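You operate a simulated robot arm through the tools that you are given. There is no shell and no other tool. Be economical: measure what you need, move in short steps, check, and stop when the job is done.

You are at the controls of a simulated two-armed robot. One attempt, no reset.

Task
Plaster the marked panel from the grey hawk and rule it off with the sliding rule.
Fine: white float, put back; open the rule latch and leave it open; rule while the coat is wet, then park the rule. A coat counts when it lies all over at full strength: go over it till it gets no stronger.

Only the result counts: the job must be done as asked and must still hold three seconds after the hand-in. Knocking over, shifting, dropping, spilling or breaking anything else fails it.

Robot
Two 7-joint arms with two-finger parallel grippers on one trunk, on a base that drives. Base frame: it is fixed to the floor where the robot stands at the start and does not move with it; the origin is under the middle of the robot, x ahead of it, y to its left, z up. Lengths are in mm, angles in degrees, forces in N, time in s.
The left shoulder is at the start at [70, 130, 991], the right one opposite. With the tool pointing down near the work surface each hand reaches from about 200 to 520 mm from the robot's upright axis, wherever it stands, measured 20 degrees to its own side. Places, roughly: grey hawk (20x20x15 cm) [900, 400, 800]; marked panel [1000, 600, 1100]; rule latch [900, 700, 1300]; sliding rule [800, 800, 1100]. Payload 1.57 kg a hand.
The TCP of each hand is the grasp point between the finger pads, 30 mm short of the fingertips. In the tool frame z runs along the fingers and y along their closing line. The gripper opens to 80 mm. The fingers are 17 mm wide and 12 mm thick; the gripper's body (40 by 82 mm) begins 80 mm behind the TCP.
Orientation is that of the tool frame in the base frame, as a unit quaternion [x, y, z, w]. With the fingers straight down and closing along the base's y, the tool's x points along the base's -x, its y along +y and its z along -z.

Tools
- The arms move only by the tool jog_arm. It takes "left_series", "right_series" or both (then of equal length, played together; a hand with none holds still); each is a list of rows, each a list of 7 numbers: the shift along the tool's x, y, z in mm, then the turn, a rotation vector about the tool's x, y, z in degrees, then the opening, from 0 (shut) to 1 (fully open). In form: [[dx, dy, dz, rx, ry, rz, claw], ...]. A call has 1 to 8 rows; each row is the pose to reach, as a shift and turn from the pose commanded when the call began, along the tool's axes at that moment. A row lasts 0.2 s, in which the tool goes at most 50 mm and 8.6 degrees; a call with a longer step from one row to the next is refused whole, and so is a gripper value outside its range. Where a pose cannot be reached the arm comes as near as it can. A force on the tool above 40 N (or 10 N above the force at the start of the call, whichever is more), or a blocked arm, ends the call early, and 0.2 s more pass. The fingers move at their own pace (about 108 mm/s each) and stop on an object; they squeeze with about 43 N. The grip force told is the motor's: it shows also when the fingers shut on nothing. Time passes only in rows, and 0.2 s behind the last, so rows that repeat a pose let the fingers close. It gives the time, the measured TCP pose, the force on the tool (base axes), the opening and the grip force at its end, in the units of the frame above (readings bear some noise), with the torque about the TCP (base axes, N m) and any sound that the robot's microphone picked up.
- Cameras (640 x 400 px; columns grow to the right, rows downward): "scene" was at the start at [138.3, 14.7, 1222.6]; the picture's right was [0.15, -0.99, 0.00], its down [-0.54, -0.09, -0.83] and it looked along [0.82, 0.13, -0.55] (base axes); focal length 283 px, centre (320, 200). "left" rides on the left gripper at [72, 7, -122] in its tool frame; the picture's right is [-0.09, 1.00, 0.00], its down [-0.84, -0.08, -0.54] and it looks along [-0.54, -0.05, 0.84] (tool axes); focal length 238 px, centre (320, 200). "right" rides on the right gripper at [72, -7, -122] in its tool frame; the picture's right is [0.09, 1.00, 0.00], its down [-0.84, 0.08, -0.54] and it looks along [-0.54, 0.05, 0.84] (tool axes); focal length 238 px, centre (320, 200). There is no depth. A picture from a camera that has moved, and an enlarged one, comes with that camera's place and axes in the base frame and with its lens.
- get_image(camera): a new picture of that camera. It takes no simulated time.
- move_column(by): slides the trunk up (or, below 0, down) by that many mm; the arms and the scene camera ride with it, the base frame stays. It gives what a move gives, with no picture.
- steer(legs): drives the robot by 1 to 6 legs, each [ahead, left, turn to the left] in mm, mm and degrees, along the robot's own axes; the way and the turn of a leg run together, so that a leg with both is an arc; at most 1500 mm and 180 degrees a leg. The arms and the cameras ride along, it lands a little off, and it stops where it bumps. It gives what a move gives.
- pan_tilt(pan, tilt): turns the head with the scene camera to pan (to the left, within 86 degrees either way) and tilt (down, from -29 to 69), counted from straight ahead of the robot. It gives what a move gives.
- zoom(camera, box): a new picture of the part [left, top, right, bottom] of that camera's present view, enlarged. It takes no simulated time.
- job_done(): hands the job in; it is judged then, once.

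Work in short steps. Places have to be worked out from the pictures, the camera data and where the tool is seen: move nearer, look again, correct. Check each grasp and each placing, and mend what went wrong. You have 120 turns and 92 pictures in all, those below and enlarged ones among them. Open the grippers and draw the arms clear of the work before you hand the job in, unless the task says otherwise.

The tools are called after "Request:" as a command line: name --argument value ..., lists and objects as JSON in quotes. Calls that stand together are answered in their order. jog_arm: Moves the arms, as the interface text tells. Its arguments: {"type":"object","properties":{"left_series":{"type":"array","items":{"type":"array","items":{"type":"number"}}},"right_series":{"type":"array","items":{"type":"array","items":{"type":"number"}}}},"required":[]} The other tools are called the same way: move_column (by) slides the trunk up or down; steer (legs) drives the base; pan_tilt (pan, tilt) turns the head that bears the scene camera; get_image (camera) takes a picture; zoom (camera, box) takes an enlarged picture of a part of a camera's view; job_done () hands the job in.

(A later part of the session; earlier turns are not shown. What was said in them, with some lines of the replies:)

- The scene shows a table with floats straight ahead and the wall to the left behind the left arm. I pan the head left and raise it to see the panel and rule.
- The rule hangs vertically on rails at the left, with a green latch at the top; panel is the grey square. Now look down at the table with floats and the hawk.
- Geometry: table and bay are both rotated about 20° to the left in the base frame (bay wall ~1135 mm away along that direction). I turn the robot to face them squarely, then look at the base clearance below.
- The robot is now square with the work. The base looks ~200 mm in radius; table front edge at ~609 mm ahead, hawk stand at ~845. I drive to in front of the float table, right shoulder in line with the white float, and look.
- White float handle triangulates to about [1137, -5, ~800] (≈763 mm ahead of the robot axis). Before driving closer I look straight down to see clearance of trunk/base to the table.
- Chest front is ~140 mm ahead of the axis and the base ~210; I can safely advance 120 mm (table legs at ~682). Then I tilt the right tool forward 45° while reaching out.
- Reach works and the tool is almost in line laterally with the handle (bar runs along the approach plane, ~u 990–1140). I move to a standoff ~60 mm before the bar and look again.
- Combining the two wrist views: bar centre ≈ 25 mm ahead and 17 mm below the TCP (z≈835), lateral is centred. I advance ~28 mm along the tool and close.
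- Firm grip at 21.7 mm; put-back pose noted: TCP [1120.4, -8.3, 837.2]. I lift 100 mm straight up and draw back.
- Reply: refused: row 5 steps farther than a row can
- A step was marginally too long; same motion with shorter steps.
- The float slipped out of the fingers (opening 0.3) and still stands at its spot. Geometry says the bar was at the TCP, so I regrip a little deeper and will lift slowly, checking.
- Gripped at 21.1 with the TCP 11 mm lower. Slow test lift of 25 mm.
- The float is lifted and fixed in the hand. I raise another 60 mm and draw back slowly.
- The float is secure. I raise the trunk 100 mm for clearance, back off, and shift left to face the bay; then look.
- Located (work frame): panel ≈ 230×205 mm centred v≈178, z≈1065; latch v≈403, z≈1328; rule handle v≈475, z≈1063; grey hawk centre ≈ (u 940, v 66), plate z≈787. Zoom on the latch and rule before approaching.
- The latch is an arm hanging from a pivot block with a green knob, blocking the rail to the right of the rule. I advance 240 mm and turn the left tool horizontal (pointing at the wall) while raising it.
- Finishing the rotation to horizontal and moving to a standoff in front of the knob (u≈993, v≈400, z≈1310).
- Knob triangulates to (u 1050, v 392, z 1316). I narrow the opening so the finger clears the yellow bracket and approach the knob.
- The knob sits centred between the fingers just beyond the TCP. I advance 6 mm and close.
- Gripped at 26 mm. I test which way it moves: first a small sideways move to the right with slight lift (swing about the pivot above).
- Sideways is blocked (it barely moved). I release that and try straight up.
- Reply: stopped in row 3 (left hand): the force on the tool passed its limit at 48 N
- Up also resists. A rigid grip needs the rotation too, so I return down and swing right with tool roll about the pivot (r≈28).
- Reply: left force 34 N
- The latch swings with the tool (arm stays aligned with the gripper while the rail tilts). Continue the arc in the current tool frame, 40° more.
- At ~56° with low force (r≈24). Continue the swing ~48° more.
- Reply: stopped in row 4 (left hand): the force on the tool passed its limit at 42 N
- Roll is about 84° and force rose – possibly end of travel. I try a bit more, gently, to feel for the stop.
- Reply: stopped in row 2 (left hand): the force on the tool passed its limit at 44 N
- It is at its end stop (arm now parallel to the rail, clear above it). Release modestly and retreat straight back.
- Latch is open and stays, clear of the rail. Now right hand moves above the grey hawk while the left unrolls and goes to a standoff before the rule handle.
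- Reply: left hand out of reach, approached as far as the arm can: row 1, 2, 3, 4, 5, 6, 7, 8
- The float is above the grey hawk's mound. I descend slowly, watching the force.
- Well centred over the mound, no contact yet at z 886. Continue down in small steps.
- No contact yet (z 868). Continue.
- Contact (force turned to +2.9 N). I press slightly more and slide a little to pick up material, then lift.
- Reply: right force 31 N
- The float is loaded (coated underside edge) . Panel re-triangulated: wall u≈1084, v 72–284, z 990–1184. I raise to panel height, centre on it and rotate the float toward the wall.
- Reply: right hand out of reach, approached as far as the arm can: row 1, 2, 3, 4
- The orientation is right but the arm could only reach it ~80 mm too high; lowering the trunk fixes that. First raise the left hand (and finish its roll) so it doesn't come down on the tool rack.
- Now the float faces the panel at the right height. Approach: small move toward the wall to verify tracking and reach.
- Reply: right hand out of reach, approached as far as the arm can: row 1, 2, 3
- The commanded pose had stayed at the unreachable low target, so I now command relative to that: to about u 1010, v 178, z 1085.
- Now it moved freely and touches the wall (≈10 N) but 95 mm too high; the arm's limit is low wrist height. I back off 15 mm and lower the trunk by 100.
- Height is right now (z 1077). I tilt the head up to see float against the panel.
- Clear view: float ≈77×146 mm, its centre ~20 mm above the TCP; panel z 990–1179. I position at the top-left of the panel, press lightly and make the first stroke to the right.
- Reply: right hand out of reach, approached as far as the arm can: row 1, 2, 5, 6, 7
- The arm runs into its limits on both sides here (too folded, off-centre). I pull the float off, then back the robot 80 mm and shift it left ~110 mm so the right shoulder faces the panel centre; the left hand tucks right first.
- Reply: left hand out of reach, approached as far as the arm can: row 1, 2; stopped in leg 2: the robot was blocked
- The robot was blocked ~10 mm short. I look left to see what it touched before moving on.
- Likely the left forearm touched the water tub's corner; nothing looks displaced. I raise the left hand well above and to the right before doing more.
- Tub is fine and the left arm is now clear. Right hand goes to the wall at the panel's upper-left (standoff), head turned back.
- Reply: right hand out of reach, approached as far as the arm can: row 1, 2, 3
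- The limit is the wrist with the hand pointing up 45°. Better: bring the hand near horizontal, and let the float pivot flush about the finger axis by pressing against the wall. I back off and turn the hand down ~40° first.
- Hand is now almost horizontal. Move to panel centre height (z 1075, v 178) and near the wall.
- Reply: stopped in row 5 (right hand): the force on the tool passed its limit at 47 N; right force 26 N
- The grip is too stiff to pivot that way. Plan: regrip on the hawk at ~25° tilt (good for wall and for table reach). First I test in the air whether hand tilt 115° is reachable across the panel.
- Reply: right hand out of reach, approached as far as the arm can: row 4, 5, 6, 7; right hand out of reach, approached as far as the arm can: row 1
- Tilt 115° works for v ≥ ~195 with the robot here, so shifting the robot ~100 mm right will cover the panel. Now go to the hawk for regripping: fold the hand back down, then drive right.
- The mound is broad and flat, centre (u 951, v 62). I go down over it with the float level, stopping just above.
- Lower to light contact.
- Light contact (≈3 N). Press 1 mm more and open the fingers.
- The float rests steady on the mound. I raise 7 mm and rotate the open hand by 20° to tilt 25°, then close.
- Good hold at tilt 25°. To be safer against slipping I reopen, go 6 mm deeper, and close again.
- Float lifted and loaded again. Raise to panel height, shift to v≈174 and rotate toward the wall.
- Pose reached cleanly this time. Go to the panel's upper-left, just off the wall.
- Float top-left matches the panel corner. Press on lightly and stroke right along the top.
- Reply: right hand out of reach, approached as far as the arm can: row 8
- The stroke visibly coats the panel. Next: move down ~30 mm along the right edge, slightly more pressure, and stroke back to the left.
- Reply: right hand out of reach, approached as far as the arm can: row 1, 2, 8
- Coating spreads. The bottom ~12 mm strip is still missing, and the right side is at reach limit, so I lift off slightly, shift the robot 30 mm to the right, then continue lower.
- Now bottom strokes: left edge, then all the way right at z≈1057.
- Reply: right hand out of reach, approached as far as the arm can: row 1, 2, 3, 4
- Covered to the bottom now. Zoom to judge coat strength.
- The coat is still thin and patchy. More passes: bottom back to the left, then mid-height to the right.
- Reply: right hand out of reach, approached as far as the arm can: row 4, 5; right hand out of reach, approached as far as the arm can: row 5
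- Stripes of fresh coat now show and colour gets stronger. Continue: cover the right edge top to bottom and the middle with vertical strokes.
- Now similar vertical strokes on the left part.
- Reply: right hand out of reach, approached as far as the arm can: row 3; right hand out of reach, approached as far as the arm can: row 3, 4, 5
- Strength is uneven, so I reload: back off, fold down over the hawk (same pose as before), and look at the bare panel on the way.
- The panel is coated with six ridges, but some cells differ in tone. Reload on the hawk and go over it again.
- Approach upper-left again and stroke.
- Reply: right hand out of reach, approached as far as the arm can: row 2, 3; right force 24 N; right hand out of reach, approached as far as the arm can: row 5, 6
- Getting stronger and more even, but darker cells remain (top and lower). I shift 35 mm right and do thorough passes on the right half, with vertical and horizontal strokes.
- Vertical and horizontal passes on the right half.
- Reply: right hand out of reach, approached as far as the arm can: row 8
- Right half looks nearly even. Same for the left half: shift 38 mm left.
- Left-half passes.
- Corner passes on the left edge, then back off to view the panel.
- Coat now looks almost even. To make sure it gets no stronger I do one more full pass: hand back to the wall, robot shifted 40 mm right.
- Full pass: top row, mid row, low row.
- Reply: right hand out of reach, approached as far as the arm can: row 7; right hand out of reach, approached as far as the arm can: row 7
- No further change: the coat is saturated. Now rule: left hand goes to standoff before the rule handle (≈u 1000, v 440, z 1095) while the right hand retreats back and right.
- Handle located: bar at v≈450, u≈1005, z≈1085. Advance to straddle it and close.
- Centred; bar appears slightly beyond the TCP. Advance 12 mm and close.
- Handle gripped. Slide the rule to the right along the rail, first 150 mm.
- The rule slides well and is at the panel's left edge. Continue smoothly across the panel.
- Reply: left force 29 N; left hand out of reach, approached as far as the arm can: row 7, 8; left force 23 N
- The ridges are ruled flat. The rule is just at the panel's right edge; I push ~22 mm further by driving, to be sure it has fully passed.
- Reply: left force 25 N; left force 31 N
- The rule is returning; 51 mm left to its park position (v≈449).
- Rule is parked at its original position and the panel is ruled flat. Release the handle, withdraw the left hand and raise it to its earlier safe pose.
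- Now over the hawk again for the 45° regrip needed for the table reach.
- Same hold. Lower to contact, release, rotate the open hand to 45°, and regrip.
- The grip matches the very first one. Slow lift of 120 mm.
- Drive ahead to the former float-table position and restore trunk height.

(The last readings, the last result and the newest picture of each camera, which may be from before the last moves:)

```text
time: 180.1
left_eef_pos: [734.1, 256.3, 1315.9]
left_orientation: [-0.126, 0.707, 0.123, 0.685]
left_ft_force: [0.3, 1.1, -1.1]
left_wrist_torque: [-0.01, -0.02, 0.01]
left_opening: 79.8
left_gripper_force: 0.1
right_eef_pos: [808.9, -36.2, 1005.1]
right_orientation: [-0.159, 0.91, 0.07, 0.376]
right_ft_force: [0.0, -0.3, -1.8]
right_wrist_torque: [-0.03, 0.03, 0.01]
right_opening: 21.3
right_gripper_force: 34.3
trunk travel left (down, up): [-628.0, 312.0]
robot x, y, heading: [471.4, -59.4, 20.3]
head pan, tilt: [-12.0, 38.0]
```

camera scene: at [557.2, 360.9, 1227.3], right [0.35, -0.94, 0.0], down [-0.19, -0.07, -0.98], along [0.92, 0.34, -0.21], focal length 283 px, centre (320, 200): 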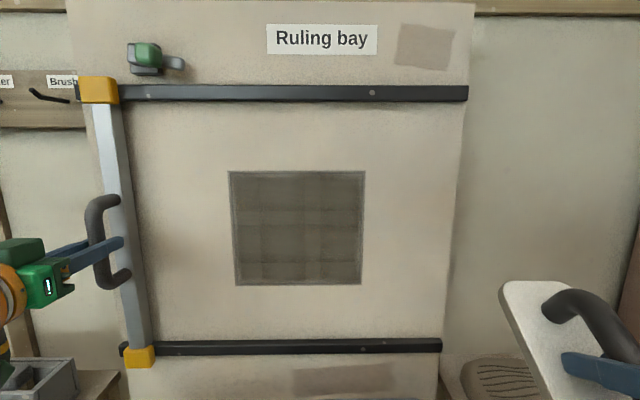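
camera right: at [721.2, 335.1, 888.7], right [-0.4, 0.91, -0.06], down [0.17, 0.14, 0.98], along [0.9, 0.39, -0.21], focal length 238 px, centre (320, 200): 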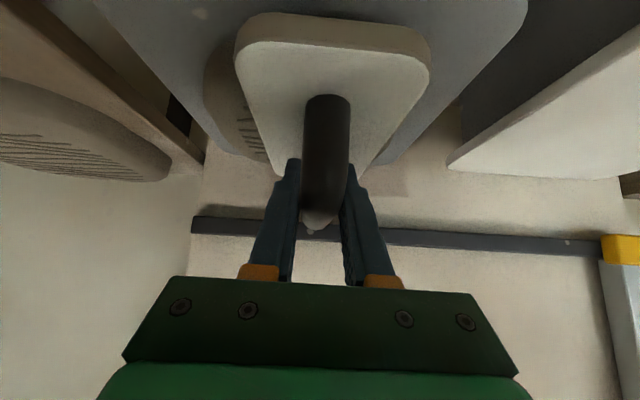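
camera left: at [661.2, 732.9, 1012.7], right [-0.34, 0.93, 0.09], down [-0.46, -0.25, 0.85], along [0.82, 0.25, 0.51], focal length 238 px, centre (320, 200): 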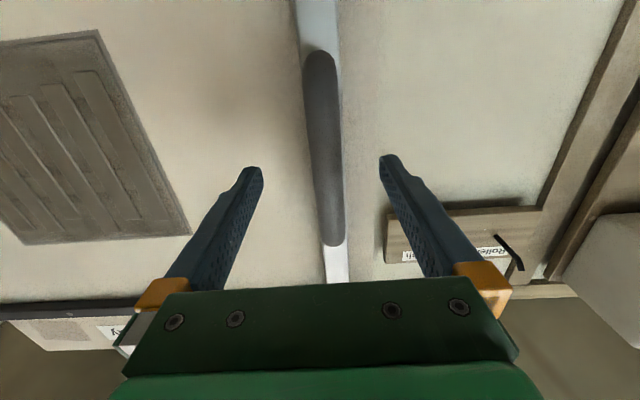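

At the former stance. Move the float out over its spot (65 mm of descent, still ~110 mm above).

Request:
jog_arm --right_series '[[-20.9, -9.9, 32.4, 0, 0, 0, 0], [-41.8, -19.8, 64.8, 0, 0, 0, 0], [-62.6, -29.6, 97.1, 0, 0, 0, 0], [-83.5, -39.5, 129.5, 0, 0, 0, 0], [-104.4, -49.4, 161.9, 0, 0, 0, 0], [-125.3, -59.3, 194.3, 0, 0, 0, 0], [-146, -69, 226.6, 0, 0, 0, 0], [-167, -79, 259, 0, 0, 0, 0]]'

Request:
get_image --camera "right"

```text
time: 181.9
left_eef_pos: [735.3, 259.8, 1315.4]
left_orientation: [-0.127, 0.706, 0.123, 0.686]
left_ft_force: [0.8, 0.1, -0.5]
left_wrist_torque: [0.01, 0.03, -0.08]
left_opening: 80.1
left_gripper_force: 0.1
right_eef_pos: [1116.1, -6.3, 936.6]
right_orientation: [-0.162, 0.91, 0.07, 0.376]
right_ft_force: [0.9, -0.6, -1.8]
right_wrist_torque: [0.03, 0.03, 0.0]
right_opening: 21.0
right_gripper_force: 34.8
trunk travel left (down, up): [-628.0, 312.0]
robot x, y, heading: [468.1, -58.3, 20.4]
head pan, tilt: [-12.0, 38.0]
```

```text
5 pictures are left
camera right: at [990.7, -60.2, 972.1], right [-0.41, 0.91, -0.06], down [0.17, 0.14, 0.98], along [0.9, 0.39, -0.21], focal length 238 px, centre (320, 200)
```

right: 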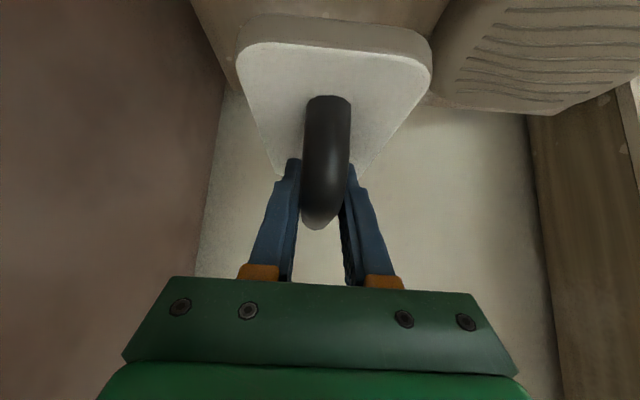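

Directly above its place. Descend 100 mm, slowing at the end.

Request:
jog_arm --right_series '[[23, -1, 26, 0, 0, 0, 0], [44, -3, 47, 0, 0, 0, 0], [57, -3, 60, 0, 0, 0, 0], [64, -3, 67, 0, 0, 0, 0], [69, -3, 72, 0, 0, 0, 0]]'

```text
time: 183.1
left_eef_pos: [734.6, 256.7, 1315.3]
left_orientation: [-0.126, 0.706, 0.124, 0.686]
left_ft_force: [-0.5, -1.1, 0.2]
left_wrist_torque: [-0.01, 0.0, 0.02]
left_opening: 79.9
left_gripper_force: 0.0
right_eef_pos: [1120.0, -8.2, 838.2]
right_orientation: [-0.16, 0.91, 0.071, 0.376]
right_ft_force: [-0.4, 0.4, -1.4]
right_wrist_torque: [0.0, 0.03, -0.01]
right_opening: 21.2
right_gripper_force: 34.8
trunk travel left (down, up): [-628.0, 312.0]
robot x, y, heading: [470.2, -54.2, 20.3]
head pan, tilt: [-12.0, 38.0]
```

z 838, no contact yet; lower in 1.5–2 mm steps to touch down (~826–830).

Request:
jog_arm --right_series '[[2.5, 0, 2.5, 0, 0, 0, 0], [4.5, 0, 4.5, 0, 0, 0, 0], [6, 0, 6, 0, 0, 0, 0], [7.5, 0, 7.5, 0, 0, 0, 0], [8.5, 0, 8.5, 0, 0, 0, 0]]'

```text
time: 184.3
left_eef_pos: [734.4, 257.3, 1315.4]
left_orientation: [-0.126, 0.706, 0.123, 0.686]
left_ft_force: [0.5, 0.3, -0.6]
left_wrist_torque: [0.0, 0.0, 0.01]
left_opening: 80.1
left_gripper_force: 0.0
right_eef_pos: [1120.1, -8.2, 826.9]
right_orientation: [-0.159, 0.91, 0.07, 0.376]
right_ft_force: [0.7, -1.4, -1.7]
right_wrist_torque: [-0.01, -0.05, -0.02]
right_opening: 20.9
right_gripper_force: 34.1
trunk travel left (down, up): [-628.0, 312.0]
robot x, y, heading: [468.9, -56.5, 20.4]
head pan, tilt: [-12.0, 38.0]
```

Not quite touching; 1 mm steps further.

Request:
jog_arm --right_series '[[0.8, 0, 0.8, 0, 0, 0, 0], [1.6, 0, 1.6, 0, 0, 0, 0], [2.3, 0, 2.3, 0, 0, 0, 0], [2.3, 0, 2.3, 0, 0, 0, 0]]'

```text
time: 185.3
left_eef_pos: [730.7, 257.9, 1316.1]
left_orientation: [-0.127, 0.705, 0.124, 0.686]
left_ft_force: [-0.3, 0.5, -0.4]
left_wrist_torque: [-0.02, -0.03, -0.02]
left_opening: 80.1
left_gripper_force: 0.2
right_eef_pos: [1120.6, -7.6, 825.4]
right_orientation: [-0.159, 0.91, 0.071, 0.377]
right_ft_force: [5.0, 1.1, 11.5]
right_wrist_torque: [0.02, 0.12, 0.0]
right_opening: 20.9
right_gripper_force: 34.2
trunk travel left (down, up): [-628.0, 312.0]
robot x, y, heading: [468.0, -56.0, 20.5]
head pan, tilt: [-12.0, 38.0]
```

Touching the table (≈12 N). Ease up 1.5 mm, open, and withdraw straight up.

Request:
jog_arm --right_series '[[-1, 0, -1, 0, 0, 0, 0], [-1, 0, -1, 0, 0, 0, 0.5], [-1, 0, -1, 0, 0, 0, 1], [-1, 0, -1, 0, 0, 0, 1], [-14, 0, -14, 0, 0, 0, 1], [-35, 0, -35, 0, 0, 0, 1], [-60, 0, -60, 0, 0, 0, 1], [-80, 0, -80, 0, 0, 0, 1]]'

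Request:
jog_arm --right_series '[[33, 0, -33, 0, 0, 0, 1], [66, 0, -66, 0, 0, 0, 1], [99, 0, -99, 0, 0, 0, 1], [132, 0, -132, 0, 0, 0, 1]]'

Request:
get_image --camera "scene"

```text
time: 187.1
left_eef_pos: [733.3, 257.7, 1315.6]
left_orientation: [-0.127, 0.706, 0.124, 0.685]
left_ft_force: [0.0, 0.5, -0.3]
left_wrist_torque: [-0.04, -0.03, -0.03]
left_opening: 80.2
left_gripper_force: 0.0
right_eef_pos: [1121.6, -9.5, 936.8]
right_orientation: [-0.158, 0.91, 0.069, 0.376]
right_ft_force: [0.7, 0.3, 0.8]
right_wrist_torque: [-0.01, -0.01, -0.03]
right_opening: 79.9
right_gripper_force: 0.0
trunk travel left (down, up): [-628.0, 312.0]
robot x, y, heading: [468.5, -58.6, 20.3]
head pan, tilt: [-12.0, 38.0]
```

```text
time: 188.1
left_eef_pos: [732.4, 255.6, 1315.6]
left_orientation: [-0.126, 0.706, 0.124, 0.686]
left_ft_force: [-0.2, -0.2, 0.2]
left_wrist_torque: [0.0, -0.05, 0.0]
left_opening: 80.2
left_gripper_force: 0.1
right_eef_pos: [946.2, -74.3, 937.6]
right_orientation: [-0.157, 0.91, 0.07, 0.377]
right_ft_force: [-0.6, 0.5, 0.0]
right_wrist_torque: [0.0, -0.02, -0.01]
right_opening: 80.0
right_gripper_force: 0.0
trunk travel left (down, up): [-628.0, 312.0]
robot x, y, heading: [472.7, -54.6, 20.4]
head pan, tilt: [-12.0, 38.0]
```

```text
4 pictures are left
camera scene: at [599.7, -26.4, 1215.7], right [0.15, -0.99, 0.0], down [-0.61, -0.09, -0.79], along [0.78, 0.11, -0.61], focal length 283 px, centre (320, 200)
```

scene: 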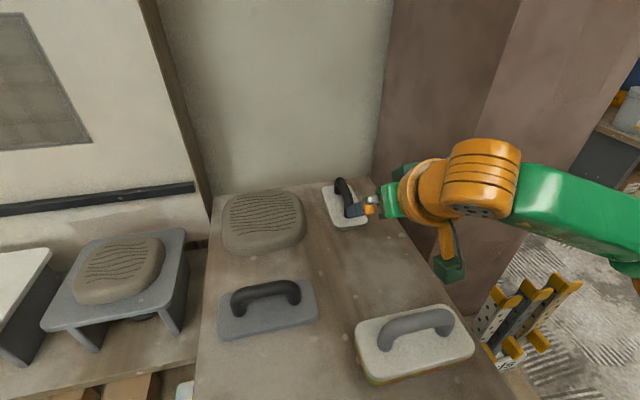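

The float is back in its place. I back the robot away and take a final look at the bay.

Request:
steer --legs '[[-200, 0, 0]]'

Request:
pan_tilt --pan 28 --tilt 12

Request:
get_image --camera "scene"

```text
time: 189.7
left_eef_pos: [545.9, 188.8, 1314.5]
left_orientation: [-0.129, 0.706, 0.126, 0.685]
left_ft_force: [-0.6, 0.0, -0.4]
left_wrist_torque: [-0.02, -0.02, -0.02]
left_opening: 80.0
left_gripper_force: 0.0
right_eef_pos: [761.7, -139.9, 937.5]
right_orientation: [-0.163, 0.91, 0.071, 0.375]
right_ft_force: [-1.2, -0.4, 0.0]
right_wrist_torque: [0.01, 0.01, 0.0]
right_opening: 80.3
right_gripper_force: 0.1
trunk travel left (down, up): [-628.0, 312.0]
robot x, y, heading: [279.2, -124.6, 20.6]
head pan, tilt: [-12.0, 38.0]
```

```text
time: 190.8
left_eef_pos: [544.0, 189.5, 1314.4]
left_orientation: [-0.13, 0.705, 0.127, 0.685]
left_ft_force: [-0.3, 0.1, 1.5]
left_wrist_torque: [0.0, 0.01, 0.0]
left_opening: 80.1
left_gripper_force: 0.0
right_eef_pos: [761.3, -140.7, 937.7]
right_orientation: [-0.163, 0.909, 0.071, 0.376]
right_ft_force: [-0.1, -0.6, -0.1]
right_wrist_torque: [0.02, 0.01, 0.0]
right_opening: 80.3
right_gripper_force: 0.1
trunk travel left (down, up): [-628.0, 312.0]
robot x, y, heading: [283.2, -124.0, 20.8]
head pan, tilt: [28.0, 12.0]
```

```text
3 pictures are left
camera scene: at [390.0, -37.8, 1256.9], right [0.75, -0.66, 0.0], down [-0.14, -0.16, -0.98], along [0.64, 0.74, -0.21], focal length 283 px, centre (320, 200)
```

scene: 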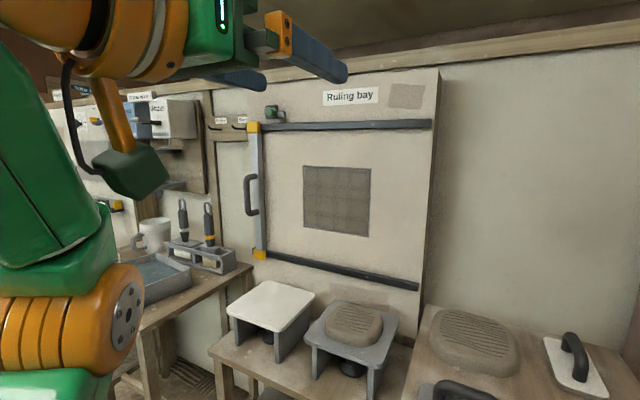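

All is in order: panel coated and ruled, rule parked, latch open, float back, both hands empty and clear. Handing in.

Request:
job_done

```text
The job is handed in.
```

I plastered the marked panel from the grey hawk with the white float and ruled it flat, and the job is handed in.

- **Coat:** I went over it until an extra full pass made no visible difference. I judged that from the pictures, and faint tone differences were still visible.
- **Rule and latch:** The latch was opened and left open. The rule passed fully over the coat in one stroke and is parked back at its starting position.
- **Float:** It is back in its place on the table.
- **Slip:** On my first try the float slipped out of the gripper as I lifted it. It stayed at its spot, and I regripped it.
- **Contact:** While shifting left the robot was blocked, probably when the left forearm touched the water tub. Nothing looked displaced afterwards.
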